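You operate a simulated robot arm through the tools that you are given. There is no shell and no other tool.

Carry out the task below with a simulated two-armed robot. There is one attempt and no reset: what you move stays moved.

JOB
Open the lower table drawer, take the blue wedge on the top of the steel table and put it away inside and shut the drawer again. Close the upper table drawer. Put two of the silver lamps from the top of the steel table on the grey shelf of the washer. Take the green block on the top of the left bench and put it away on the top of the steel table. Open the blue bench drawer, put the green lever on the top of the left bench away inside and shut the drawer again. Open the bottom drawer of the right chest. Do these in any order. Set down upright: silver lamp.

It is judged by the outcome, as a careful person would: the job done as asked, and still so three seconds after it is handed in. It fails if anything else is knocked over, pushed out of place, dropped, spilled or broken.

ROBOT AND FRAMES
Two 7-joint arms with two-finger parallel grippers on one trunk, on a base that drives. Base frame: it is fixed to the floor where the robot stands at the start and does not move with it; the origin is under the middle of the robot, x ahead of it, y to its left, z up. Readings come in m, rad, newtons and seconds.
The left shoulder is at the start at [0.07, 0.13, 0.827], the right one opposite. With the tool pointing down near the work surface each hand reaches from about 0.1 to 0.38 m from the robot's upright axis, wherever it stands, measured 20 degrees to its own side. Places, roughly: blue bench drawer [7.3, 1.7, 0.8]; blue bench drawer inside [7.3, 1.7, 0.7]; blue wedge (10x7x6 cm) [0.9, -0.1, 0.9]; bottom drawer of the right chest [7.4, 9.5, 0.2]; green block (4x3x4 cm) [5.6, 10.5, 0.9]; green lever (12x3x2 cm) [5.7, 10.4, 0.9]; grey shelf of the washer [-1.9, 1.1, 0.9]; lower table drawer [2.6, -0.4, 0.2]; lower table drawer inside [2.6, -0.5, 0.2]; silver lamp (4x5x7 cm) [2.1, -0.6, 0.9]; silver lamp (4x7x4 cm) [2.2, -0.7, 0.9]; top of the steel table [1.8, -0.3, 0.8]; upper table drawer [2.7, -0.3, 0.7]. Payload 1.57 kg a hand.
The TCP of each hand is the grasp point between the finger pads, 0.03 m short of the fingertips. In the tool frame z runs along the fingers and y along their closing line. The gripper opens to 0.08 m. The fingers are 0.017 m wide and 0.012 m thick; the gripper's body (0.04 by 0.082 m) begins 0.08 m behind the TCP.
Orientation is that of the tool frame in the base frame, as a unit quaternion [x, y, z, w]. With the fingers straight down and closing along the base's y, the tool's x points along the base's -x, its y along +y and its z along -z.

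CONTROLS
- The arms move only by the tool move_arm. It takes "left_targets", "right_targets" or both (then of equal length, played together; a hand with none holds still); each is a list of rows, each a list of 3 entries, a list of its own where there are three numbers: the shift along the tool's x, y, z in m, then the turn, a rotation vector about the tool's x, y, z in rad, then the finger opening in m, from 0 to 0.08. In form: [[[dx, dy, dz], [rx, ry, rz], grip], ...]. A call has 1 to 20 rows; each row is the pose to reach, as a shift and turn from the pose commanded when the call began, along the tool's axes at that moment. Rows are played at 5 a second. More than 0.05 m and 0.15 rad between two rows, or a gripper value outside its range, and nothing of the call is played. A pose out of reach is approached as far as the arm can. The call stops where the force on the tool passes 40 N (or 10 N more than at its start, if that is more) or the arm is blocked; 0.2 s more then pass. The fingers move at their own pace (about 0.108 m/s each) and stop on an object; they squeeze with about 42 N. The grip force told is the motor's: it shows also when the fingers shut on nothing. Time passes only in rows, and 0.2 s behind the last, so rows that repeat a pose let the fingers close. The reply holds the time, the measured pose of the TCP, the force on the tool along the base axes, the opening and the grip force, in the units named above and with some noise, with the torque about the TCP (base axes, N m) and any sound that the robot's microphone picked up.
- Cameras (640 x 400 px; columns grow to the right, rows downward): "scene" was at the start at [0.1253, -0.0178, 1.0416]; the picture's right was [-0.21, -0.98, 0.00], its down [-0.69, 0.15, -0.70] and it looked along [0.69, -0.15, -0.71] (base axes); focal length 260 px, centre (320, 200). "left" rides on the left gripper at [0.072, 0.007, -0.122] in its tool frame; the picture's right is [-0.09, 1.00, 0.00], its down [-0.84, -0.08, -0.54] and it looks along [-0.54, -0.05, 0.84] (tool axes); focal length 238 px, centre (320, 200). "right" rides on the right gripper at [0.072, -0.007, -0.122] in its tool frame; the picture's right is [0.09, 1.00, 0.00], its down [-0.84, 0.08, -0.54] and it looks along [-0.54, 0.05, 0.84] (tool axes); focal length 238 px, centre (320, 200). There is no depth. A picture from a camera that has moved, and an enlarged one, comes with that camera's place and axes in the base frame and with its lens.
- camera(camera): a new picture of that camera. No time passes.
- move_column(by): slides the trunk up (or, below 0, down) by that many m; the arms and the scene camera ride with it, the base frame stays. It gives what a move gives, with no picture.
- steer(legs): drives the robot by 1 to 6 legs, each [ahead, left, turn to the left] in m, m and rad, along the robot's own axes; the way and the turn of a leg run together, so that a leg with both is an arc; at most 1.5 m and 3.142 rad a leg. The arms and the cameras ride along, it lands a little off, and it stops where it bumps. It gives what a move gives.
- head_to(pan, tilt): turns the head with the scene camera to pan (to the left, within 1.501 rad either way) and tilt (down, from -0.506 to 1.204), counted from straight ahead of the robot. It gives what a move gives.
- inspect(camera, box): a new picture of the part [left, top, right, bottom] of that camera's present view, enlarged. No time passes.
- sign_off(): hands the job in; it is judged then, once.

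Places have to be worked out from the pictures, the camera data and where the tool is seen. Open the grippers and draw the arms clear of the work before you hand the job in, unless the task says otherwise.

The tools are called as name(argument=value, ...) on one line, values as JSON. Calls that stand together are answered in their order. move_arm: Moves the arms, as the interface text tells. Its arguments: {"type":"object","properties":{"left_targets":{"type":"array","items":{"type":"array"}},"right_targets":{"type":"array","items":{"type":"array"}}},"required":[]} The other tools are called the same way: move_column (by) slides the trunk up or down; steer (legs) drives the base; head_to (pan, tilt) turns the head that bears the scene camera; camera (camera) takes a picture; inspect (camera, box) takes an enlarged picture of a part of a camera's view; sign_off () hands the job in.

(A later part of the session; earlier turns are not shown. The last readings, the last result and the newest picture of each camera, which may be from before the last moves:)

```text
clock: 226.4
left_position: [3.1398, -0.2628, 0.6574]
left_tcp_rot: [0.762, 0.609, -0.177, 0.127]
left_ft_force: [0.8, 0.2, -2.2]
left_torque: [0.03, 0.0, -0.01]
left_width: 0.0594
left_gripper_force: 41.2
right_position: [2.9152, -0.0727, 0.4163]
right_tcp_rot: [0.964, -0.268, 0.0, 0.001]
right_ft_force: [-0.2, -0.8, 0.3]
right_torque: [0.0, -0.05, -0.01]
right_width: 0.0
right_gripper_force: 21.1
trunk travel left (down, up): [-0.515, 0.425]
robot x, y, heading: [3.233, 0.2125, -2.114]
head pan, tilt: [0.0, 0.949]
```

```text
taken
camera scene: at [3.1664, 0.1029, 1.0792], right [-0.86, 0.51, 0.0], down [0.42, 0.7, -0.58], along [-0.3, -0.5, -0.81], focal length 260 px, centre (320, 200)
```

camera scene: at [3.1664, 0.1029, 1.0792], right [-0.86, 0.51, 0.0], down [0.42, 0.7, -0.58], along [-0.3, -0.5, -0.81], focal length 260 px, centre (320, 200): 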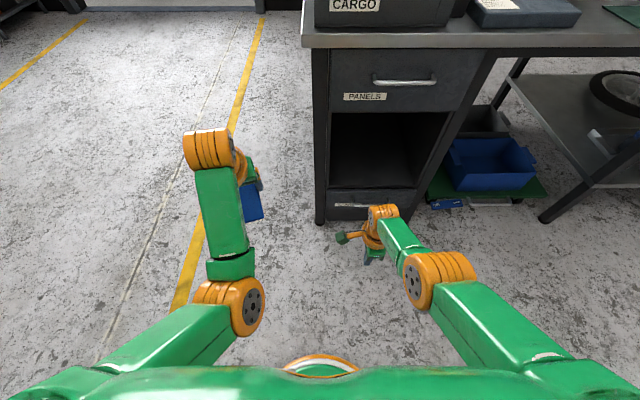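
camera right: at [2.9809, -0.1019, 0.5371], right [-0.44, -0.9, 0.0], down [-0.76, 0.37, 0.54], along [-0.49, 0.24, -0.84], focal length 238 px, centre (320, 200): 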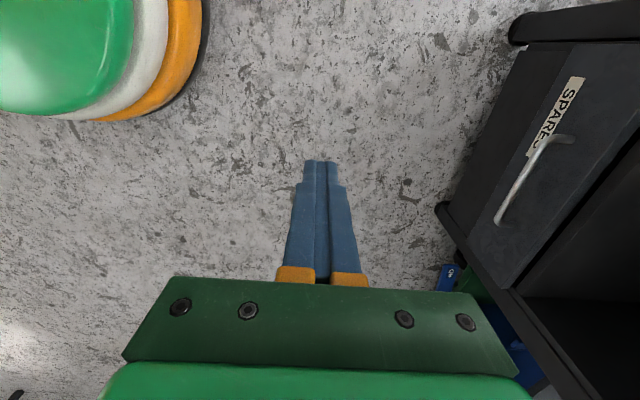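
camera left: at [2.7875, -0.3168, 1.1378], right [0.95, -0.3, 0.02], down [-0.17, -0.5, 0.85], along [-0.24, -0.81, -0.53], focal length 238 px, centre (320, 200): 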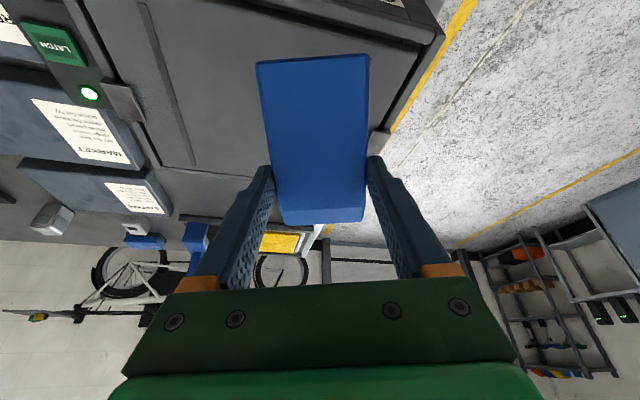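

The tool is turned and vertical. I lower the column a bit more, move the right hand 7 cm to the right, open the fingers and then drive forward over the bar.

move_column(by=-0.112)

move_arm(right_targets=[[[-0.023, 0, 0], [0, 0, 0], 0.03], [[-0.046, 0, 0], [0, 0, 0], 0.05], [[-0.069, 0, 0], [0, 0, 0], 0.05], [[-0.069, 0, 0], [0, 0, 0], 0.05]])

steer(legs=[[0.2, 0, 0.005]])

camera(camera="right")

camera(camera="scene")

```text
clock: 227.8
left_position: [3.14, -0.2624, 0.5444]
left_tcp_rot: [0.763, 0.609, -0.177, 0.127]
left_ft_force: [-0.6, -0.9, -1.5]
left_torque: [0.05, 0.01, 0.0]
left_width: 0.0592
left_gripper_force: 41.6
right_position: [2.9153, -0.0712, 0.3026]
right_tcp_rot: [0.964, -0.267, 0.0, 0.001]
right_ft_force: [0.3, 0.5, -0.4]
right_torque: [-0.03, 0.01, 0.04]
right_width: 0.0001
right_gripper_force: 20.8
trunk travel left (down, up): [-0.403, 0.537]
robot x, y, heading: [3.2325, 0.2065, -2.112]
head pan, tilt: [0.0, 0.949]
```

```text
clock: 228.8
left_position: [3.1395, -0.2629, 0.5439]
left_tcp_rot: [0.763, 0.609, -0.176, 0.127]
left_ft_force: [0.2, 0.0, -1.9]
left_torque: [0.01, 0.01, 0.02]
left_width: 0.0591
left_gripper_force: 42.2
right_position: [2.8553, -0.0349, 0.3024]
right_tcp_rot: [0.964, -0.267, 0.0, 0.0]
right_ft_force: [0.5, -0.2, 0.0]
right_torque: [0.0, 0.03, -0.02]
right_width: 0.0496
right_gripper_force: 0.1
trunk travel left (down, up): [-0.403, 0.537]
robot x, y, heading: [3.2334, 0.2096, -2.111]
head pan, tilt: [0.0, 0.949]
```

```text
clock: 230.4
left_position: [3.0404, -0.4337, 0.5444]
left_tcp_rot: [0.76, 0.612, -0.175, 0.128]
left_ft_force: [-1.0, -1.1, -2.5]
left_torque: [-0.01, 0.02, 0.0]
left_width: 0.0591
left_gripper_force: 41.7
right_position: [2.754, -0.2092, 0.3029]
right_tcp_rot: [0.964, -0.265, -0.001, 0.001]
right_ft_force: [0.4, -0.3, 0.0]
right_torque: [-0.01, 0.02, -0.01]
right_width: 0.0501
right_gripper_force: 0.0
trunk travel left (down, up): [-0.403, 0.537]
robot x, y, heading: [3.1301, 0.0408, -2.108]
head pan, tilt: [0.0, 0.949]
```

```text
taken
camera right: at [2.8215, -0.2389, 0.425], right [-0.43, -0.9, 0.0], down [-0.76, 0.36, 0.54], along [-0.49, 0.23, -0.84], focal length 238 px, centre (320, 200)
```

right: 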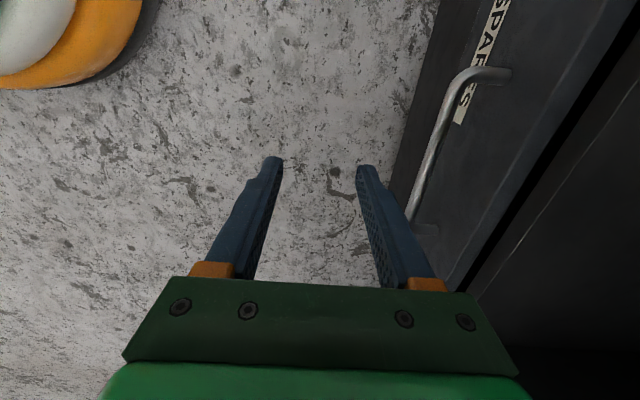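

```text
taken
camera scene: at [3.0648, -0.0687, 0.9671], right [-0.86, 0.51, 0.0], down [0.41, 0.7, -0.58], along [-0.3, -0.5, -0.81], focal length 260 px, centre (320, 200)
```

scene: 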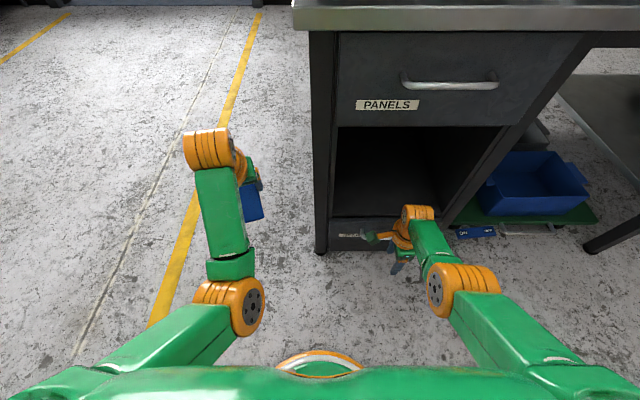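

The bar is 9 cm ahead, as computed. The arm is near its limit at this shoulder height, so I lower the column further while raising the hand by the same amount.

move_column(by=-0.1)

move_arm(right_targets=[[[0, 0, -0.03], [0, 0, 0], 0.03], [[0, 0, -0.06], [0, 0, 0], 0.03], [[0, 0, -0.1], [0, 0, 0], 0.03]])

move_column(by=-0.1)

move_arm(right_targets=[[[0, 0, -0.03], [0, 0, 0], 0.03], [[0, 0, -0.06], [0, 0, 0], 0.03], [[0, 0, -0.1], [0, 0, 0], 0.03]])

camera(camera="right")

camera(camera="scene")

```text
clock: 231.7
left_position: [3.0401, -0.4329, 0.4443]
left_tcp_rot: [0.761, 0.611, -0.176, 0.127]
left_ft_force: [0.8, 0.2, -1.3]
left_torque: [0.0, 0.03, -0.04]
left_width: 0.0591
left_gripper_force: 42.6
right_position: [2.7555, -0.2092, 0.2037]
right_tcp_rot: [0.964, -0.264, 0.0, 0.001]
right_ft_force: [1.2, 2.1, -0.5]
right_torque: [0.0, 0.03, 0.0]
right_width: 0.05
right_gripper_force: 0.1
trunk travel left (down, up): [-0.303, 0.637]
robot x, y, heading: [3.1306, 0.0361, -2.106]
head pan, tilt: [0.0, 0.949]
```

```text
clock: 232.5
left_position: [3.0405, -0.4337, 0.4446]
left_tcp_rot: [0.761, 0.611, -0.177, 0.127]
left_ft_force: [-1.3, 0.0, -1.7]
left_torque: [0.04, 0.0, 0.0]
left_width: 0.0594
left_gripper_force: 42.1
right_position: [2.7568, -0.2087, 0.3025]
right_tcp_rot: [0.964, -0.265, 0.0, 0.0]
right_ft_force: [0.2, 0.1, -0.7]
right_torque: [0.01, -0.01, -0.03]
right_width: 0.03
right_gripper_force: 0.1
trunk travel left (down, up): [-0.303, 0.637]
robot x, y, heading: [3.1305, 0.0391, -2.105]
head pan, tilt: [0.0, 0.949]
```

```text
clock: 233.8
left_position: [3.0399, -0.4333, 0.3434]
left_tcp_rot: [0.76, 0.612, -0.176, 0.128]
left_ft_force: [-0.6, -0.9, -1.8]
left_torque: [0.03, -0.02, -0.01]
left_width: 0.0594
left_gripper_force: 41.9
right_position: [2.7557, -0.2086, 0.2021]
right_tcp_rot: [0.964, -0.264, 0.0, 0.0]
right_ft_force: [-0.7, 0.2, -0.4]
right_torque: [0.05, -0.01, -0.01]
right_width: 0.0299
right_gripper_force: 0.1
trunk travel left (down, up): [-0.203, 0.737]
robot x, y, heading: [3.1314, 0.0346, -2.108]
head pan, tilt: [0.0, 0.949]
```

```text
clock: 234.7
left_position: [3.041, -0.4338, 0.3433]
left_tcp_rot: [0.761, 0.612, -0.176, 0.128]
left_ft_force: [0.3, 0.6, -1.9]
left_torque: [0.06, -0.01, 0.0]
left_width: 0.0595
left_gripper_force: 41.9
right_position: [2.7552, -0.2091, 0.3036]
right_tcp_rot: [0.965, -0.264, 0.0, 0.001]
right_ft_force: [0.2, -0.2, 0.3]
right_torque: [0.0, -0.06, 0.0]
right_width: 0.0301
right_gripper_force: 0.1
trunk travel left (down, up): [-0.203, 0.737]
robot x, y, heading: [3.1301, 0.0395, -2.106]
head pan, tilt: [0.0, 0.949]
```

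```text
taken
camera right: at [2.822, -0.2385, 0.4265], right [-0.43, -0.9, 0.0], down [-0.76, 0.36, 0.54], along [-0.49, 0.23, -0.84], focal length 238 px, centre (320, 200)
```

right: 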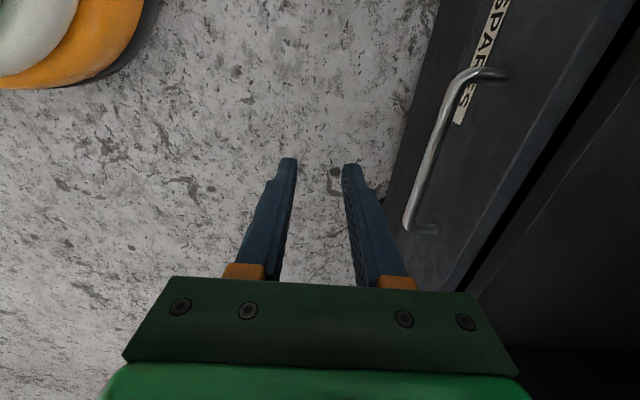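

```text
taken
camera scene: at [3.0651, -0.0682, 0.7672], right [-0.86, 0.51, 0.0], down [0.41, 0.7, -0.58], along [-0.3, -0.5, -0.81], focal length 260 px, centre (320, 200)
```

scene: 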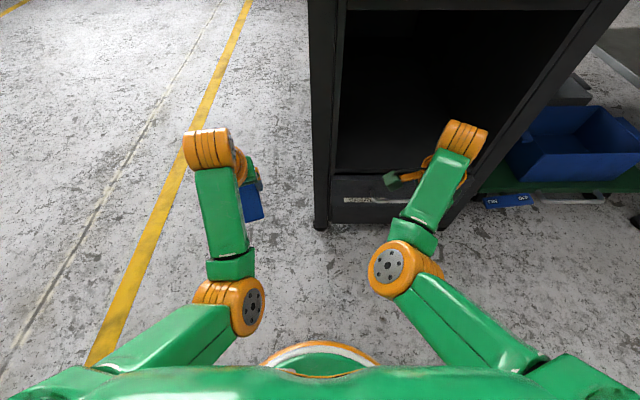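

Bar at v≈0.885 confirmed. I drive 7 cm forward and then correct precisely with the arm.

steer(legs=[[0.07, 0, -0.003]])

camera(camera="right")

```text
clock: 235.7
left_position: [3.0033, -0.493, 0.3441]
left_tcp_rot: [0.762, 0.61, -0.175, 0.127]
left_ft_force: [-0.1, 0.7, -2.3]
left_torque: [0.01, 0.03, 0.0]
left_width: 0.0597
left_gripper_force: 41.9
right_position: [2.7198, -0.2666, 0.3033]
right_tcp_rot: [0.964, -0.265, 0.0, 0.001]
right_ft_force: [-0.3, 0.0, -0.1]
right_torque: [0.0, -0.03, -0.03]
right_width: 0.0299
right_gripper_force: 0.1
trunk travel left (down, up): [-0.203, 0.737]
robot x, y, heading: [3.0984, -0.0179, -2.104]
head pan, tilt: [0.0, 0.949]
```

```text
taken
camera right: at [2.7856, -0.2975, 0.426], right [-0.43, -0.9, 0.0], down [-0.76, 0.36, 0.54], along [-0.49, 0.23, -0.84], focal length 238 px, centre (320, 200)
```

right: 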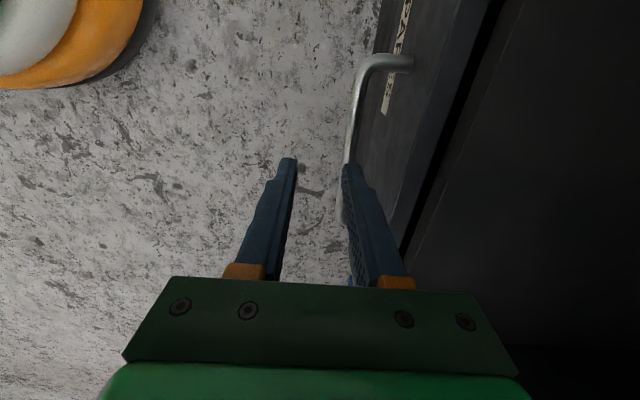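

move_arm(right_targets=[[[0, 0.011, 0], [0, 0, 0], 0.03], [[0, 0.022, 0], [0, 0, 0], 0.03], [[0, 0.022, 0], [0, 0, 0], 0.03]])

camera(camera="right")

```text
clock: 236.5
left_position: [3.0034, -0.4934, 0.3443]
left_tcp_rot: [0.762, 0.611, -0.176, 0.127]
left_ft_force: [-0.9, -0.2, -2.7]
left_torque: [0.0, -0.03, 0.02]
left_width: 0.0593
left_gripper_force: 41.7
right_position: [2.7073, -0.2873, 0.3041]
right_tcp_rot: [0.964, -0.266, 0.0, 0.001]
right_ft_force: [0.9, -0.1, -0.8]
right_torque: [-0.01, 0.0, -0.01]
right_width: 0.03
right_gripper_force: 0.0
trunk travel left (down, up): [-0.203, 0.737]
robot x, y, heading: [3.0942, -0.0232, -2.107]
head pan, tilt: [0.0, 0.949]
```

```text
taken
camera right: at [2.7739, -0.3163, 0.4261], right [-0.43, -0.9, 0.0], down [-0.76, 0.36, 0.54], along [-0.49, 0.23, -0.84], focal length 238 px, centre (320, 200)
```

right: 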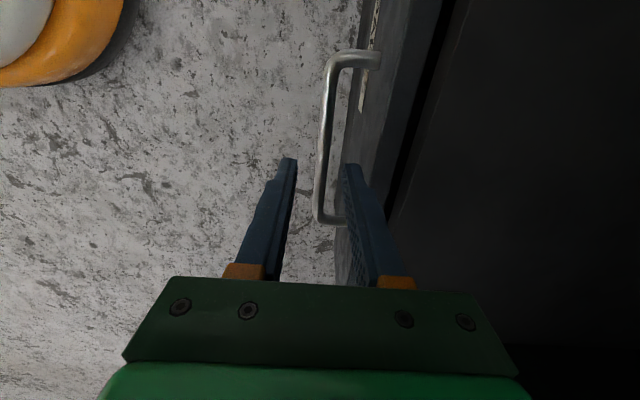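

The bar lies between the fingers with clearance on both sides. I descend so the fingers straddle it.

move_arm(right_targets=[[[0, 0, 0.014], [0, 0, 0], 0.03], [[0, 0, 0.028], [0, 0, 0], 0.03], [[0, 0, 0.042], [0, 0, 0], 0.03], [[0, 0, 0.054], [0, 0, 0], 0.03], [[0, 0, 0.054], [0, 0, 0], 0.03]])

camera(camera="right")

```text
clock: 237.7
left_position: [3.0041, -0.4931, 0.344]
left_tcp_rot: [0.762, 0.61, -0.176, 0.127]
left_ft_force: [0.5, 0.0, -2.3]
left_torque: [0.02, 0.0, 0.0]
left_width: 0.0594
left_gripper_force: 42.1
right_position: [2.7079, -0.2858, 0.2493]
right_tcp_rot: [0.964, -0.265, -0.001, 0.001]
right_ft_force: [-0.2, -0.5, -0.3]
right_torque: [-0.03, 0.02, -0.03]
right_width: 0.0302
right_gripper_force: 0.1
trunk travel left (down, up): [-0.203, 0.737]
robot x, y, heading: [3.0917, -0.0196, -2.107]
head pan, tilt: [0.0, 0.949]
```

```text
taken
camera right: at [2.7744, -0.316, 0.372], right [-0.43, -0.9, 0.0], down [-0.76, 0.36, 0.54], along [-0.49, 0.23, -0.84], focal length 238 px, centre (320, 200)
```

right: 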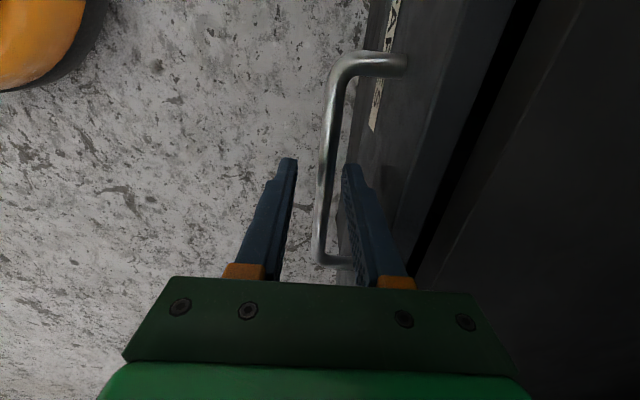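

The fingers straddle the bar. I close on it.

move_arm(right_targets=[[[0, 0, 0], [0, 0, 0], 0.0], [[0, 0, 0], [0, 0, 0], 0.0], [[0, 0, 0], [0, 0, 0], 0.0]])

```text
clock: 238.5
left_position: [3.0038, -0.4936, 0.3443]
left_tcp_rot: [0.762, 0.61, -0.176, 0.127]
left_ft_force: [-0.3, 0.0, -1.3]
left_torque: [0.04, 0.0, 0.01]
left_width: 0.0593
left_gripper_force: 41.7
right_position: [2.7084, -0.2861, 0.2493]
right_tcp_rot: [0.964, -0.266, 0.0, 0.001]
right_ft_force: [-1.6, -0.1, -0.8]
right_torque: [0.05, 0.09, 0.48]
right_width: 0.0108
right_gripper_force: 28.8
trunk travel left (down, up): [-0.203, 0.737]
robot x, y, heading: [3.0991, -0.018, -2.11]
head pan, tilt: [0.0, 0.949]
```

The bar is gripped (1.1 cm). I pull by driving straight back in steps.

steer(legs=[[-0.12, 0, 0]])

camera(camera="right")

camera(camera="scene")

```text
clock: 239.7
left_position: [3.0648, -0.389, 0.3456]
left_tcp_rot: [0.762, 0.61, -0.177, 0.127]
left_ft_force: [0.2, 0.2, -3.0]
left_torque: [0.06, -0.03, -0.02]
left_width: 0.0593
left_gripper_force: 41.7
right_position: [2.7688, -0.1825, 0.2496]
right_tcp_rot: [0.964, -0.267, 0.0, 0.001]
right_ft_force: [-3.5, 4.2, -0.9]
right_torque: [0.01, 0.04, 0.49]
right_width: 0.0107
right_gripper_force: 28.4
trunk travel left (down, up): [-0.203, 0.737]
robot x, y, heading: [3.1601, 0.0788, -2.113]
head pan, tilt: [0.0, 0.949]
```

```text
taken
camera right: at [2.8355, -0.2121, 0.372], right [-0.43, -0.9, 0.0], down [-0.76, 0.36, 0.54], along [-0.49, 0.23, -0.84], focal length 238 px, centre (320, 200)
```

right: 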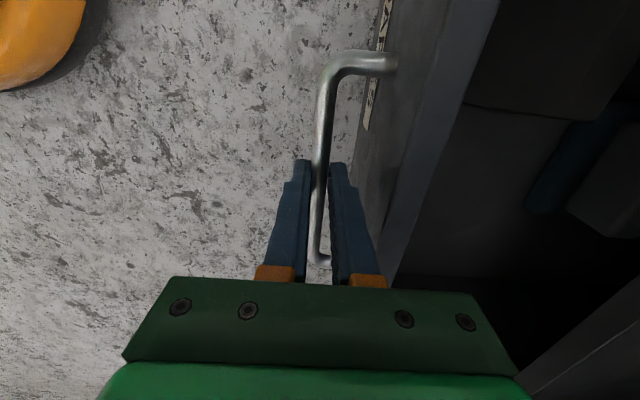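

```text
taken
camera scene: at [3.0906, -0.0242, 0.7672], right [-0.86, 0.51, 0.0], down [0.42, 0.7, -0.58], along [-0.3, -0.5, -0.81], focal length 260 px, centre (320, 200)
```

scene: 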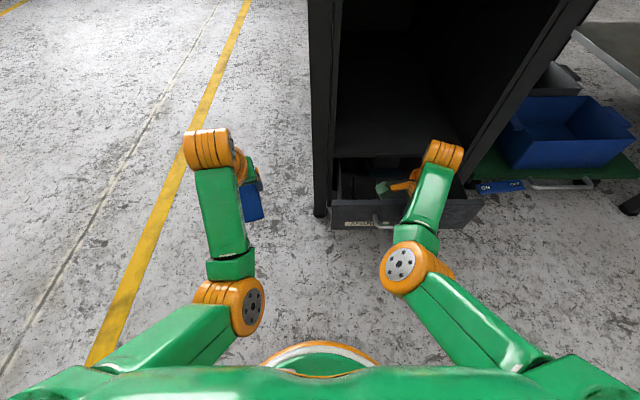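

The drawer slides out and has some items inside. I pull it further.

steer(legs=[[-0.13, 0, 0]])

camera(camera="right")

camera(camera="scene")

```text
clock: 241.0
left_position: [3.1309, -0.278, 0.3444]
left_tcp_rot: [0.762, 0.61, -0.174, 0.127]
left_ft_force: [-0.2, 0.2, -2.0]
left_torque: [0.05, -0.05, -0.01]
left_width: 0.0593
left_gripper_force: 42.1
right_position: [2.8356, -0.0705, 0.2496]
right_tcp_rot: [0.964, -0.266, -0.001, 0.0]
right_ft_force: [-10.8, 7.9, -1.9]
right_torque: [0.11, 0.12, 0.47]
right_width: 0.0109
right_gripper_force: 28.5
trunk travel left (down, up): [-0.203, 0.737]
robot x, y, heading: [3.227, 0.1958, -2.108]
head pan, tilt: [0.0, 0.949]
```

```text
taken
camera right: at [2.9014, -0.1006, 0.3719], right [-0.43, -0.9, 0.0], down [-0.76, 0.36, 0.54], along [-0.49, 0.23, -0.84], focal length 238 px, centre (320, 200)
```

right: 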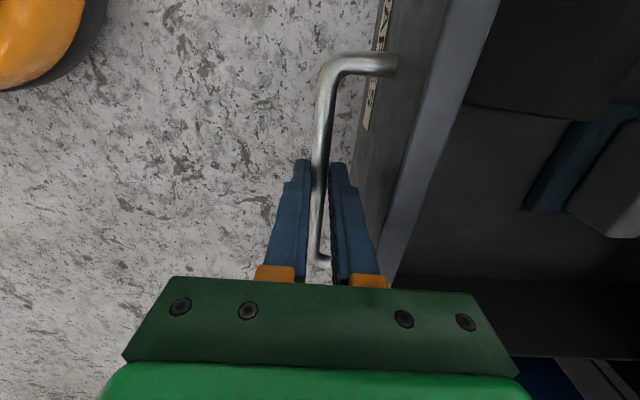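

```text
taken
camera scene: at [3.1567, 0.0872, 0.7672], right [-0.86, 0.51, 0.0], down [0.42, 0.7, -0.58], along [-0.3, -0.5, -0.81], focal length 260 px, centre (320, 200)
```

scene: 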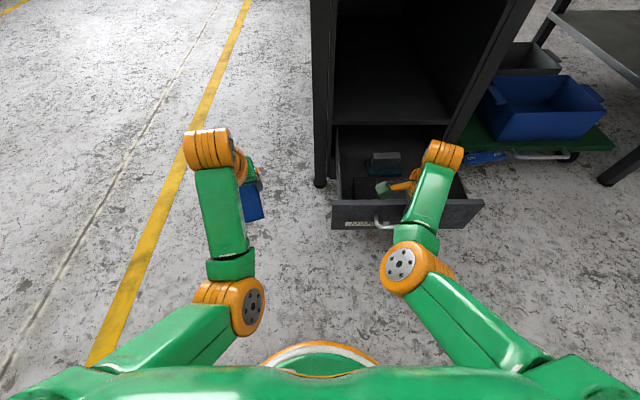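

steer(legs=[[-0.06, 0, 0]])

head_to(pan=-0.1, tilt=0.8)

camera(camera="scene")

```text
clock: 241.9
left_position: [3.1619, -0.2255, 0.3452]
left_tcp_rot: [0.762, 0.61, -0.176, 0.127]
left_ft_force: [-1.0, -0.4, -2.0]
left_torque: [0.04, 0.02, 0.0]
left_width: 0.0592
left_gripper_force: 41.7
right_position: [2.8659, -0.0176, 0.2499]
right_tcp_rot: [0.964, -0.267, -0.002, -0.001]
right_ft_force: [-4.0, 2.8, -2.3]
right_torque: [0.12, 0.14, 0.52]
right_width: 0.0109
right_gripper_force: 28.3
trunk travel left (down, up): [-0.203, 0.737]
robot x, y, heading: [3.2554, 0.2462, -2.109]
head pan, tilt: [0.0, 0.949]
```

```text
clock: 242.7
left_position: [3.1604, -0.2278, 0.345]
left_tcp_rot: [0.762, 0.61, -0.175, 0.126]
left_ft_force: [0.4, -0.3, -1.8]
left_torque: [0.01, -0.06, 0.02]
left_width: 0.0591
left_gripper_force: 42.2
right_position: [2.8662, -0.0172, 0.2505]
right_tcp_rot: [0.964, -0.267, -0.002, 0.0]
right_ft_force: [-0.4, -0.3, -0.5]
right_torque: [-0.04, 0.02, 0.51]
right_width: 0.011
right_gripper_force: 28.5
trunk travel left (down, up): [-0.203, 0.737]
robot x, y, heading: [3.2566, 0.2474, -2.111]
head pan, tilt: [-0.099, 0.799]
```

```text
taken
camera scene: at [3.1771, 0.1362, 0.7786], right [-0.8, 0.6, 0.0], down [0.43, 0.58, -0.7], along [-0.41, -0.56, -0.72], focal length 260 px, centre (320, 200)
```

scene: 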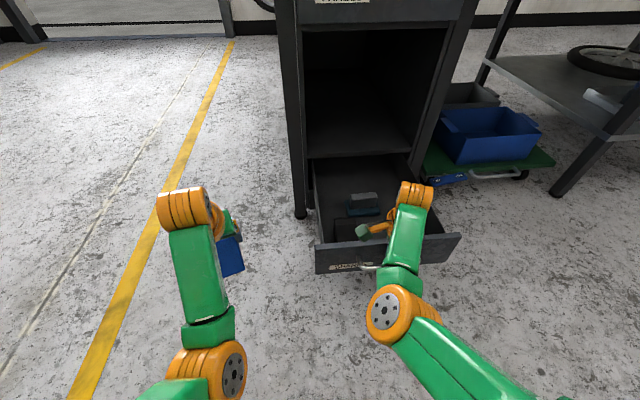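

The drawer is ~0.31 m open. I release the bar and lift the right hand clear.

move_arm(right_targets=[[[0, 0, 0], [0, 0, 0], 0.03], [[0, 0, 0], [0, 0, 0], 0.03], [[0, 0, -0.03], [0, 0, 0], 0.03], [[0, 0, -0.07], [0, 0, 0], 0.03], [[0, 0, -0.11], [0, 0, 0], 0.03], [[0, 0, -0.15], [0, 0, 0], 0.03]])

steer(legs=[[-0.12, 0, 0]])

camera(camera="scene")

inspect(camera="scene", box=[280, 100, 480, 260])

```text
clock: 244.1
left_position: [3.1618, -0.2269, 0.3436]
left_tcp_rot: [0.762, 0.61, -0.176, 0.126]
left_ft_force: [-0.1, -0.2, -2.4]
left_torque: [0.03, -0.01, 0.02]
left_width: 0.0593
left_gripper_force: 42.2
right_position: [2.8542, -0.0252, 0.3993]
right_tcp_rot: [0.964, -0.267, 0.0, -0.001]
right_ft_force: [0.1, -0.2, 0.3]
right_torque: [-0.04, -0.01, 0.01]
right_width: 0.03
right_gripper_force: 0.0
right hand out of reach, approached as far as the arm can: row 5, 6
trunk travel left (down, up): [-0.203, 0.737]
robot x, y, heading: [3.2578, 0.2485, -2.112]
head pan, tilt: [-0.099, 0.799]
```

```text
clock: 245.3
left_position: [3.2224, -0.1235, 0.3454]
left_tcp_rot: [0.763, 0.609, -0.176, 0.127]
left_ft_force: [-0.8, 0.2, -2.2]
left_torque: [0.04, -0.03, 0.04]
left_width: 0.0592
left_gripper_force: 42.1
right_position: [2.9157, 0.0783, 0.399]
right_tcp_rot: [0.963, -0.268, -0.001, 0.0]
right_ft_force: [-0.2, -0.6, 0.3]
right_torque: [0.01, -0.01, 0.01]
right_width: 0.0301
right_gripper_force: 0.0
trunk travel left (down, up): [-0.203, 0.737]
robot x, y, heading: [3.3189, 0.3478, -2.108]
head pan, tilt: [-0.099, 0.799]
```

```text
taken
camera scene: at [3.2387, 0.239, 0.7788], right [-0.8, 0.6, 0.0], down [0.43, 0.58, -0.7], along [-0.42, -0.56, -0.72], focal length 260 px, centre (320, 200)
```

scene: 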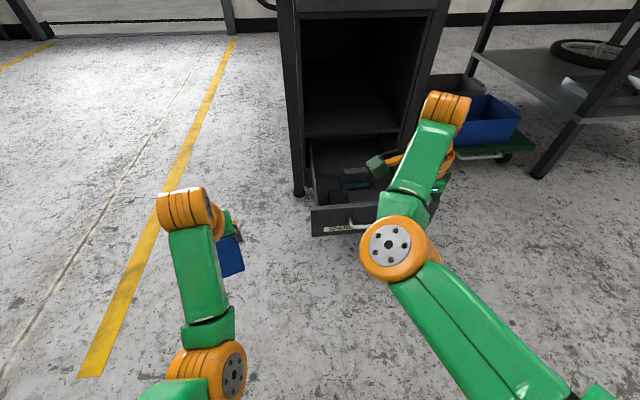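

```text
2.50 times, centred on (380, 180) of scene
camera zoom: at [3.2387, 0.239, 0.7788], right [-0.8, 0.6, 0.0], down [0.43, 0.58, -0.7], along [-0.42, -0.56, -0.72], focal length 651 px, centre (170, 250)
```

zoom: 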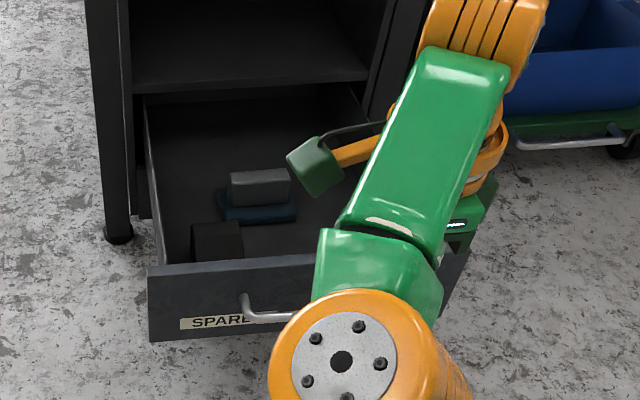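

I raise the column for an overhead view and strafe right so the left hand (with the wedge) comes in front of the open drawer.

move_column(by=0.3)

steer(legs=[[0, -0.4, 0]])

head_to(pan=0.25, tilt=0.9)

camera(camera="scene")

camera(camera="left")

```text
clock: 248.3
left_position: [3.2232, -0.1241, 0.6444]
left_tcp_rot: [0.762, 0.61, -0.175, 0.127]
left_ft_force: [0.2, 0.1, -2.5]
left_torque: [0.02, -0.04, -0.04]
left_width: 0.0592
left_gripper_force: 41.6
right_position: [2.9153, 0.0768, 0.6969]
right_tcp_rot: [0.964, -0.267, 0.0, 0.0]
right_ft_force: [-0.5, 0.3, -0.6]
right_torque: [-0.01, 0.01, -0.01]
right_width: 0.0302
right_gripper_force: 0.1
trunk travel left (down, up): [-0.503, 0.437]
robot x, y, heading: [3.3181, 0.3487, -2.106]
head pan, tilt: [-0.099, 0.799]
```

```text
clock: 250.8
left_position: [2.8788, 0.0821, 0.645]
left_tcp_rot: [0.762, 0.61, -0.175, 0.127]
left_ft_force: [-0.3, 1.1, -2.2]
left_torque: [0.03, -0.02, -0.03]
left_width: 0.0594
left_gripper_force: 42.2
right_position: [2.5723, 0.2834, 0.6986]
right_tcp_rot: [0.963, -0.268, -0.001, 0.0]
right_ft_force: [-0.4, -0.2, 0.4]
right_torque: [0.01, -0.03, 0.02]
right_width: 0.03
right_gripper_force: 0.0
trunk travel left (down, up): [-0.503, 0.437]
robot x, y, heading: [2.9741, 0.5528, -2.109]
head pan, tilt: [-0.099, 0.799]
```

```text
clock: 251.6
left_position: [2.8787, 0.0816, 0.6446]
left_tcp_rot: [0.762, 0.611, -0.175, 0.127]
left_ft_force: [-0.3, -0.3, -2.6]
left_torque: [0.01, 0.02, 0.01]
left_width: 0.0592
left_gripper_force: 42.0
right_position: [2.5729, 0.2823, 0.6982]
right_tcp_rot: [0.964, -0.267, -0.001, 0.0]
right_ft_force: [0.2, -0.3, 0.2]
right_torque: [0.01, -0.01, 0.0]
right_width: 0.0299
right_gripper_force: 0.1
trunk travel left (down, up): [-0.503, 0.437]
robot x, y, heading: [2.9732, 0.5541, -2.109]
head pan, tilt: [0.25, 0.901]
```

```text
taken
camera scene: at [2.9217, 0.4368, 1.0708], right [-0.96, 0.29, 0.0], down [0.22, 0.75, -0.62], along [-0.18, -0.59, -0.78], focal length 260 px, centre (320, 200)
```

scene: 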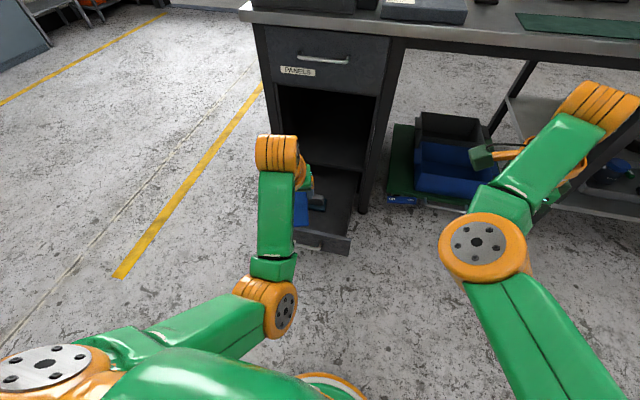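

```text
taken
camera left: at [2.9145, 0.1931, 0.7251], right [0.95, -0.31, 0.02], down [-0.18, -0.5, 0.85], along [-0.25, -0.81, -0.53], focal length 238 px, centre (320, 200)
```

left: 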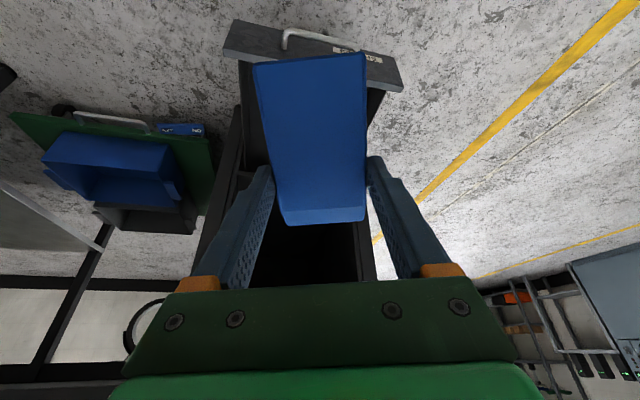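

I strafe left so the drawer is centred between both hands for a clear look inside.

steer(legs=[[0, 0.2, 0]])

head_to(pan=0.0, tilt=0.95)

camera(camera="scene")

inspect(camera="scene", box=[240, 100, 400, 260])

```text
clock: 253.2
left_position: [3.0516, -0.0212, 0.6441]
left_tcp_rot: [0.762, 0.61, -0.175, 0.128]
left_ft_force: [0.0, 0.5, -2.2]
left_torque: [0.04, 0.02, 0.0]
left_width: 0.0593
left_gripper_force: 41.9
right_position: [2.744, 0.1807, 0.6988]
right_tcp_rot: [0.963, -0.269, -0.001, -0.001]
right_ft_force: [0.3, -0.3, -0.1]
right_torque: [0.04, 0.01, 0.01]
right_width: 0.0302
right_gripper_force: 0.2
trunk travel left (down, up): [-0.503, 0.437]
robot x, y, heading: [3.1456, 0.446, -2.113]
head pan, tilt: [0.25, 0.901]
```

```text
clock: 254.0
left_position: [3.0519, -0.0205, 0.6444]
left_tcp_rot: [0.763, 0.609, -0.176, 0.127]
left_ft_force: [-0.5, 0.1, -1.6]
left_torque: [0.03, -0.01, 0.03]
left_width: 0.0594
left_gripper_force: 41.9
right_position: [2.7455, 0.1818, 0.6983]
right_tcp_rot: [0.963, -0.269, -0.001, 0.0]
right_ft_force: [-0.5, 1.0, -0.1]
right_torque: [0.0, -0.01, -0.02]
right_width: 0.0298
right_gripper_force: 0.0
trunk travel left (down, up): [-0.503, 0.437]
robot x, y, heading: [3.146, 0.4488, -2.108]
head pan, tilt: [0.0, 0.949]
```

```text
taken
camera scene: at [3.0777, 0.3439, 1.0672], right [-0.86, 0.51, 0.0], down [0.42, 0.7, -0.58], along [-0.3, -0.5, -0.81], focal length 260 px, centre (320, 200)
```

scene: 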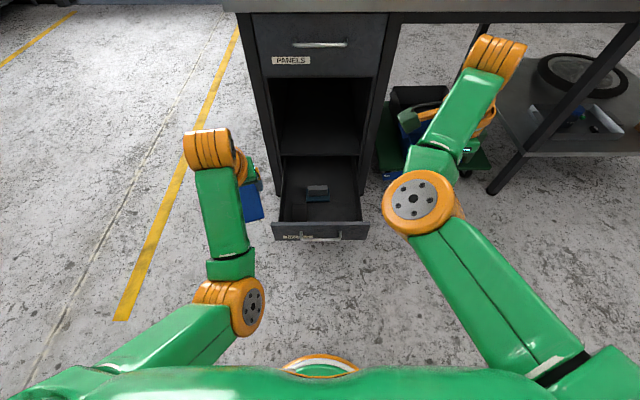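

```text
2.50 times, centred on (320, 180) of scene
camera zoom: at [3.0777, 0.3439, 1.0672], right [-0.86, 0.51, 0.0], down [0.42, 0.7, -0.58], along [-0.3, -0.5, -0.81], focal length 651 px, centre (320, 250)
```

zoom: 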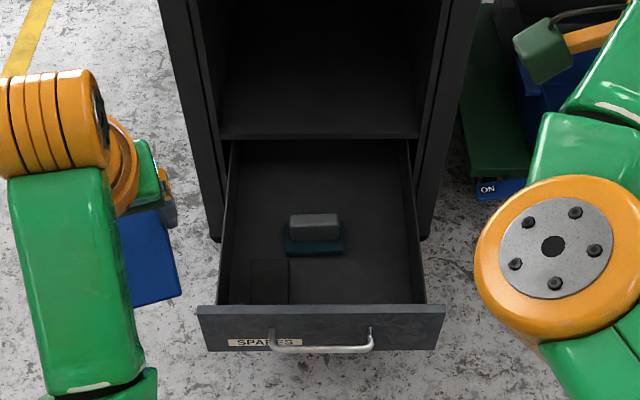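

The drawer's right side is free (u 1.635–1.745). The wedge is yawed in the hand, so I rotate the left tool −0.5 rad about the vertical to align it with the drawer, and pull the right hand back out of the way.

move_arm(left_targets=[[[0, 0, 0], [0.0428, 0, 0.0904], 0.03], [[0, 0, 0], [0.0855, 0, 0.1807], 0.03], [[0, 0, 0], [0.1283, 0, 0.2711], 0.03], [[0, 0, 0], [0.171, 0, 0.3615], 0.03], [[0, 0, 0], [0.2138, 0, 0.4519], 0.03], [[0, 0, 0], [0.2138, 0, 0.4519], 0.03]], right_targets=[[[0, -0.02, 0], [0, 0, 0], 0.03], [[0, -0.04, 0], [0, 0, 0], 0.03], [[0, -0.06, 0], [0, 0, 0], 0.03], [[0, -0.08, 0], [0, 0, 0], 0.03], [[0, -0.1, 0], [0, 0, 0], 0.03], [[0, -0.1, 0], [0, 0, 0], 0.03]])

camera(camera="left")

camera(camera="scene")

```text
clock: 255.4
left_position: [3.0505, -0.0218, 0.6432]
left_tcp_rot: [0.889, 0.401, -0.206, 0.082]
left_ft_force: [-0.3, 0.3, -1.9]
left_torque: [0.01, 0.01, 0.01]
left_width: 0.0593
left_gripper_force: 42.4
right_position: [2.7226, 0.2555, 0.6916]
right_tcp_rot: [0.964, -0.267, 0.0, 0.0]
right_ft_force: [-0.4, -0.2, -0.7]
right_torque: [0.0, -0.01, 0.0]
right_width: 0.0302
right_gripper_force: 0.1
right hand out of reach, approached as far as the arm can: row 1, 2, 3, 4, 5, 6
trunk travel left (down, up): [-0.503, 0.437]
robot x, y, heading: [3.1425, 0.4499, -2.113]
head pan, tilt: [0.0, 0.949]
```

```text
taken
camera left: at [3.136, 0.0602, 0.7237], right [0.69, -0.73, 0.02], down [-0.39, -0.35, 0.85], along [-0.61, -0.59, -0.52], focal length 238 px, centre (320, 200)
```

left: 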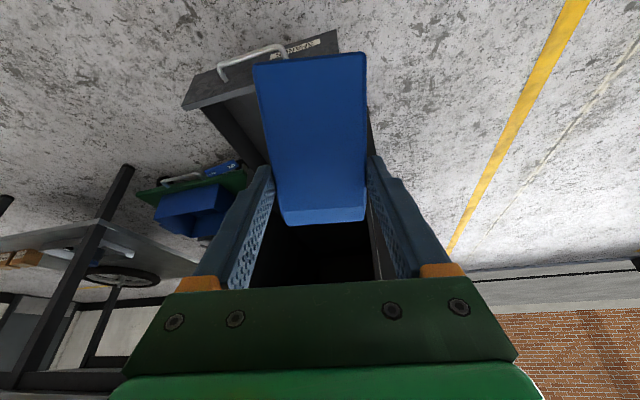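

```text
taken
camera scene: at [3.0776, 0.3438, 1.0672], right [-0.86, 0.51, 0.0], down [0.42, 0.7, -0.58], along [-0.3, -0.5, -0.81], focal length 260 px, centre (320, 200)
```

scene: 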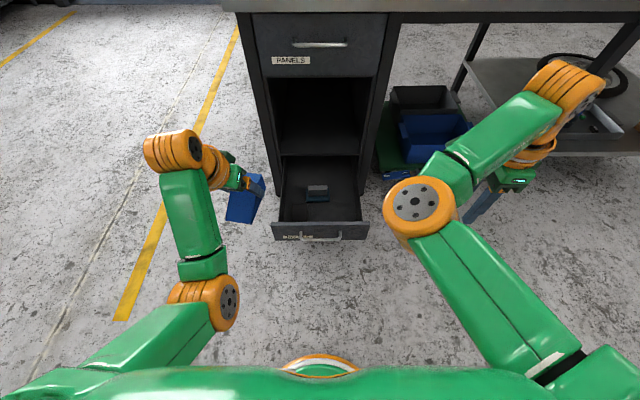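

The wedge is actually nearly aligned with the tool, so I rotated too far; I turn back by 0.15 rad, then move the robot so the wedge is above the drawer's free right side.

move_arm(left_targets=[[[0, 0, 0], [-0.0315, 0, -0.0664], 0.03], [[0, 0, 0], [-0.0629, 0, -0.1328], 0.03], [[0, 0, 0], [-0.0629, 0, -0.1328], 0.03]])

steer(legs=[[0.0, -0.26, 0.004], [0.3, 0, 0]])

head_to(pan=0.35, tilt=1.0)

camera(camera="scene")

camera(camera="left")

```text
clock: 256.2
left_position: [3.0516, -0.0216, 0.6439]
left_tcp_rot: [0.857, 0.466, -0.199, 0.095]
left_ft_force: [0.4, -0.3, -1.4]
left_torque: [0.03, -0.01, 0.0]
left_width: 0.0592
left_gripper_force: 41.9
right_position: [2.7232, 0.2554, 0.6932]
right_tcp_rot: [0.963, -0.268, -0.001, 0.0]
right_ft_force: [0.0, 0.7, 0.4]
right_torque: [-0.03, 0.01, -0.03]
right_width: 0.0302
right_gripper_force: 0.1
trunk travel left (down, up): [-0.503, 0.437]
robot x, y, heading: [3.1451, 0.4501, -2.11]
head pan, tilt: [0.0, 0.949]
```

```text
clock: 259.7
left_position: [2.6802, -0.1459, 0.6447]
left_tcp_rot: [0.856, 0.468, -0.198, 0.095]
left_ft_force: [0.0, -0.2, -2.2]
left_torque: [0.04, 0.0, 0.0]
left_width: 0.0594
left_gripper_force: 41.8
right_position: [2.3507, 0.129, 0.6935]
right_tcp_rot: [0.964, -0.264, -0.001, -0.001]
right_ft_force: [0.9, 0.4, 0.0]
right_torque: [0.0, -0.01, -0.01]
right_width: 0.0301
right_gripper_force: 0.0
trunk travel left (down, up): [-0.503, 0.437]
robot x, y, heading: [2.7691, 0.3255, -2.106]
head pan, tilt: [0.0, 0.949]
```

```text
clock: 260.5
left_position: [2.6796, -0.1451, 0.6449]
left_tcp_rot: [0.856, 0.468, -0.199, 0.095]
left_ft_force: [0.0, -0.7, -1.9]
left_torque: [0.0, 0.02, 0.02]
left_width: 0.059
left_gripper_force: 41.6
right_position: [2.3493, 0.1291, 0.6933]
right_tcp_rot: [0.965, -0.263, -0.001, 0.0]
right_ft_force: [1.3, -0.4, -0.2]
right_torque: [0.02, 0.02, 0.01]
right_width: 0.03
right_gripper_force: 0.1
trunk travel left (down, up): [-0.503, 0.437]
robot x, y, heading: [2.7694, 0.33, -2.107]
head pan, tilt: [0.351, 1.0]
```

```text
taken
camera scene: at [2.7283, 0.2147, 1.0636], right [-0.98, 0.18, 0.0], down [0.15, 0.83, -0.54], along [-0.1, -0.53, -0.84], focal length 260 px, centre (320, 200)
```

scene: 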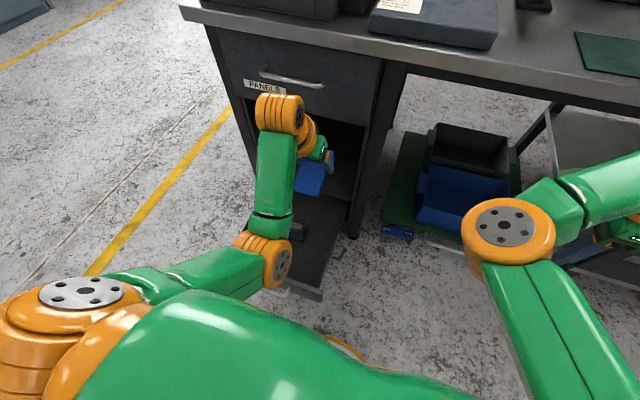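

```text
taken
camera left: at [2.7512, -0.0512, 0.7242], right [0.79, -0.61, 0.02], down [-0.33, -0.41, 0.85], along [-0.51, -0.68, -0.53], focal length 238 px, centre (320, 200)
```

left: 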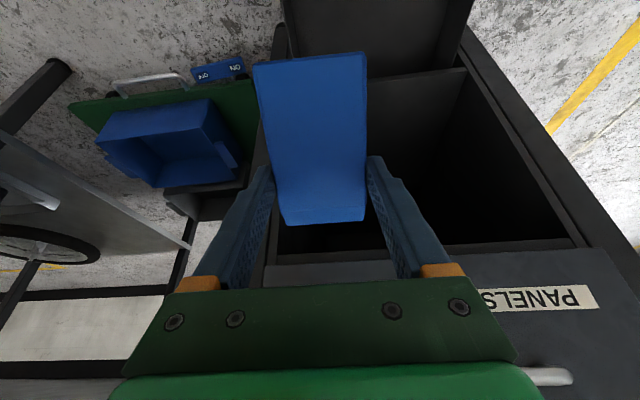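

The wedge is over the drawer (u≈1.694). I lower the column by 0.25 and check again.

move_column(by=-0.25)

camera(camera="left")

camera(camera="scene")

```text
clock: 263.1
left_position: [2.6793, -0.1445, 0.3943]
left_tcp_rot: [0.855, 0.468, -0.2, 0.096]
left_ft_force: [-0.5, 0.8, -2.0]
left_torque: [0.0, 0.02, 0.05]
left_width: 0.0594
left_gripper_force: 42.1
right_position: [2.3495, 0.1295, 0.4435]
right_tcp_rot: [0.964, -0.264, 0.0, -0.001]
right_ft_force: [-0.1, -0.2, -0.9]
right_torque: [-0.03, -0.01, 0.01]
right_width: 0.03
right_gripper_force: 0.0
trunk travel left (down, up): [-0.253, 0.687]
robot x, y, heading: [2.7668, 0.3284, -2.105]
head pan, tilt: [0.351, 1.0]
```

```text
taken
camera left: at [2.7513, -0.051, 0.4742], right [0.79, -0.61, 0.02], down [-0.33, -0.41, 0.85], along [-0.51, -0.68, -0.53], focal length 238 px, centre (320, 200)
```

left: 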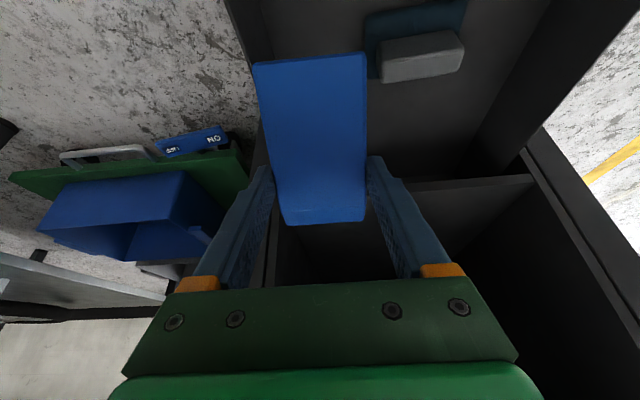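

```text
taken
camera scene: at [2.7284, 0.2149, 0.8136], right [-0.98, 0.18, 0.0], down [0.15, 0.83, -0.54], along [-0.1, -0.53, -0.84], focal length 260 px, centre (320, 200)
```

scene: 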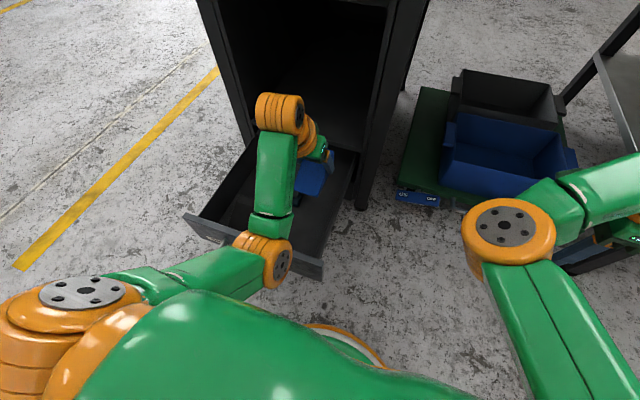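

Alignment is within 0.04 rad and lateral margins are about 2 cm. I move 4 cm further in and lower toward the drawer floor.

steer(legs=[[0.042, 0.0, 0]])

move_column(by=-0.12)

camera(camera="left")

camera(camera="scene")

```text
clock: 264.0
left_position: [2.6583, -0.1809, 0.3939]
left_tcp_rot: [0.856, 0.468, -0.198, 0.095]
left_ft_force: [-1.1, 0.3, -1.5]
left_torque: [0.04, 0.0, 0.0]
left_width: 0.0595
left_gripper_force: 41.9
right_position: [2.3269, 0.0928, 0.4419]
right_tcp_rot: [0.964, -0.265, -0.001, -0.002]
right_ft_force: [-0.1, 0.0, -0.2]
right_torque: [0.0, -0.01, 0.02]
right_width: 0.03
right_gripper_force: 0.1
trunk travel left (down, up): [-0.253, 0.687]
robot x, y, heading: [2.747, 0.2937, -2.103]
head pan, tilt: [0.351, 1.0]
```

```text
clock: 265.5
left_position: [2.6572, -0.1808, 0.2738]
left_tcp_rot: [0.856, 0.468, -0.199, 0.096]
left_ft_force: [-0.6, 0.0, -2.2]
left_torque: [0.05, 0.01, -0.03]
left_width: 0.0593
left_gripper_force: 42.7
right_position: [2.3284, 0.0933, 0.3222]
right_tcp_rot: [0.964, -0.265, -0.001, -0.001]
right_ft_force: [-0.1, -0.6, 0.5]
right_torque: [-0.01, -0.05, 0.01]
right_width: 0.0297
right_gripper_force: 0.0
trunk travel left (down, up): [-0.133, 0.807]
robot x, y, heading: [2.7451, 0.2932, -2.105]
head pan, tilt: [0.351, 1.0]
```

```text
taken
camera left: at [2.7297, -0.0875, 0.3542], right [0.79, -0.61, 0.02], down [-0.33, -0.41, 0.85], along [-0.51, -0.68, -0.53], focal length 238 px, centre (320, 200)
```

left: 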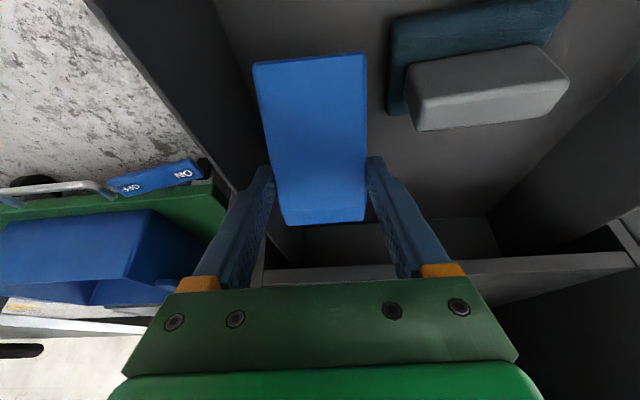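

```text
taken
camera scene: at [2.7068, 0.1785, 0.6936], right [-0.98, 0.18, 0.0], down [0.15, 0.83, -0.54], along [-0.1, -0.53, -0.84], focal length 260 px, centre (320, 200)
```

scene: 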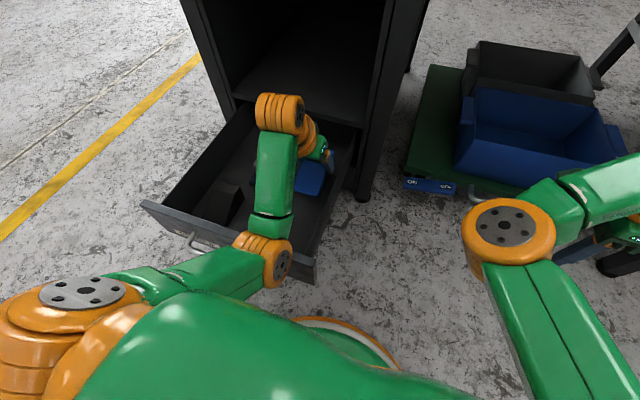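

The wedge is inside the drawer area. I lower it with the arm in small steps until it touches the floor.

move_arm(left_targets=[[[0.0034, 0, 0.0072], [0, 0, 0], 0.03], [[0.0068, 0, 0.0145], [0, 0, 0], 0.03], [[0.0103, 0, 0.0217], [0, 0, 0], 0.03], [[0.0137, 0, 0.0289], [0, 0, 0], 0.03]])

camera(camera="left")

```text
clock: 266.5
left_position: [2.6581, -0.1809, 0.2429]
left_tcp_rot: [0.855, 0.469, -0.199, 0.097]
left_ft_force: [-0.5, 0.8, -1.8]
left_torque: [0.01, 0.01, -0.01]
left_width: 0.0593
left_gripper_force: 41.8
right_position: [2.3276, 0.0943, 0.3226]
right_tcp_rot: [0.964, -0.265, 0.0, -0.001]
right_ft_force: [-0.2, -0.1, -0.2]
right_torque: [0.01, 0.0, -0.04]
right_width: 0.0304
right_gripper_force: 0.1
trunk travel left (down, up): [-0.133, 0.807]
robot x, y, heading: [2.7463, 0.2907, -2.101]
head pan, tilt: [0.351, 1.0]
```

```text
taken
camera left: at [2.7286, -0.0868, 0.3224], right [0.79, -0.61, 0.02], down [-0.33, -0.41, 0.85], along [-0.51, -0.68, -0.53], focal length 238 px, centre (320, 200)
```

left: 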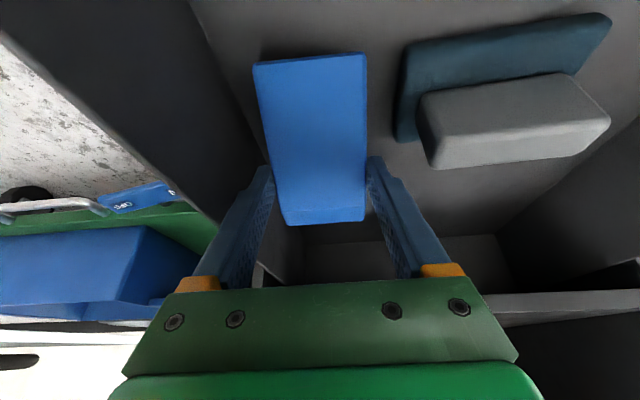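

move_arm(left_targets=[[[0.0017, 0, 0.0036], [0, 0, 0], 0.03], [[0.0034, 0, 0.0072], [0, 0, 0], 0.03], [[0.0051, 0, 0.0108], [0, 0, 0], 0.03], [[0.0068, 0, 0.0144], [0, 0, 0], 0.03], [[0.0086, 0, 0.0181], [0, 0, 0], 0.03]])

```text
clock: 267.7
left_position: [2.6576, -0.1804, 0.2279]
left_tcp_rot: [0.855, 0.468, -0.202, 0.1]
left_ft_force: [-0.3, -1.0, 22.2]
left_torque: [0.24, -1.08, -0.05]
left_width: 0.0595
left_gripper_force: 41.9
right_position: [2.3275, 0.0935, 0.3252]
right_tcp_rot: [0.964, -0.264, -0.001, 0.002]
right_ft_force: [0.1, -0.4, 0.7]
right_torque: [0.01, -0.01, -0.02]
right_width: 0.03
right_gripper_force: 0.0
trunk travel left (down, up): [-0.133, 0.807]
robot x, y, heading: [2.7475, 0.2927, -2.099]
head pan, tilt: [0.351, 1.0]
```

Contact with the floor at TCP z≈0.228. I ease off slightly and open the fingers just enough.

move_arm(left_targets=[[[-0.0013, 0, -0.0027], [0, 0, 0], 0.03], [[-0.0013, 0, -0.0027], [0, 0, 0], 0.064], [[-0.0013, 0, -0.0027], [0, 0, 0], 0.068], [[-0.0013, 0, -0.0027], [0, 0, 0], 0.068]])

camera(camera="left")

```text
clock: 268.7
left_position: [2.6583, -0.1802, 0.2251]
left_tcp_rot: [0.856, 0.468, -0.198, 0.097]
left_ft_force: [-0.3, 0.4, 0.2]
left_torque: [0.01, -0.06, -0.02]
left_width: 0.0681
left_gripper_force: 0.1
right_position: [2.3275, 0.0924, 0.3226]
right_tcp_rot: [0.964, -0.265, -0.001, 0.0]
right_ft_force: [0.1, -0.1, 0.3]
right_torque: [0.03, 0.02, 0.01]
right_width: 0.0297
right_gripper_force: 0.1
trunk travel left (down, up): [-0.133, 0.807]
robot x, y, heading: [2.7462, 0.29, -2.105]
head pan, tilt: [0.351, 1.0]
```

```text
taken
camera left: at [2.7289, -0.0869, 0.3052], right [0.79, -0.61, 0.02], down [-0.33, -0.41, 0.85], along [-0.51, -0.68, -0.53], focal length 238 px, centre (320, 200)
```

left: 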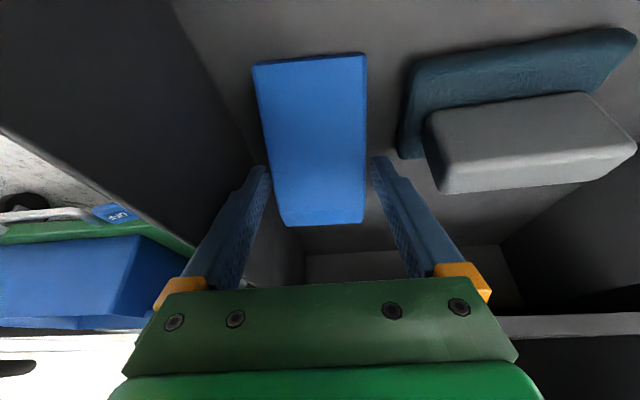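

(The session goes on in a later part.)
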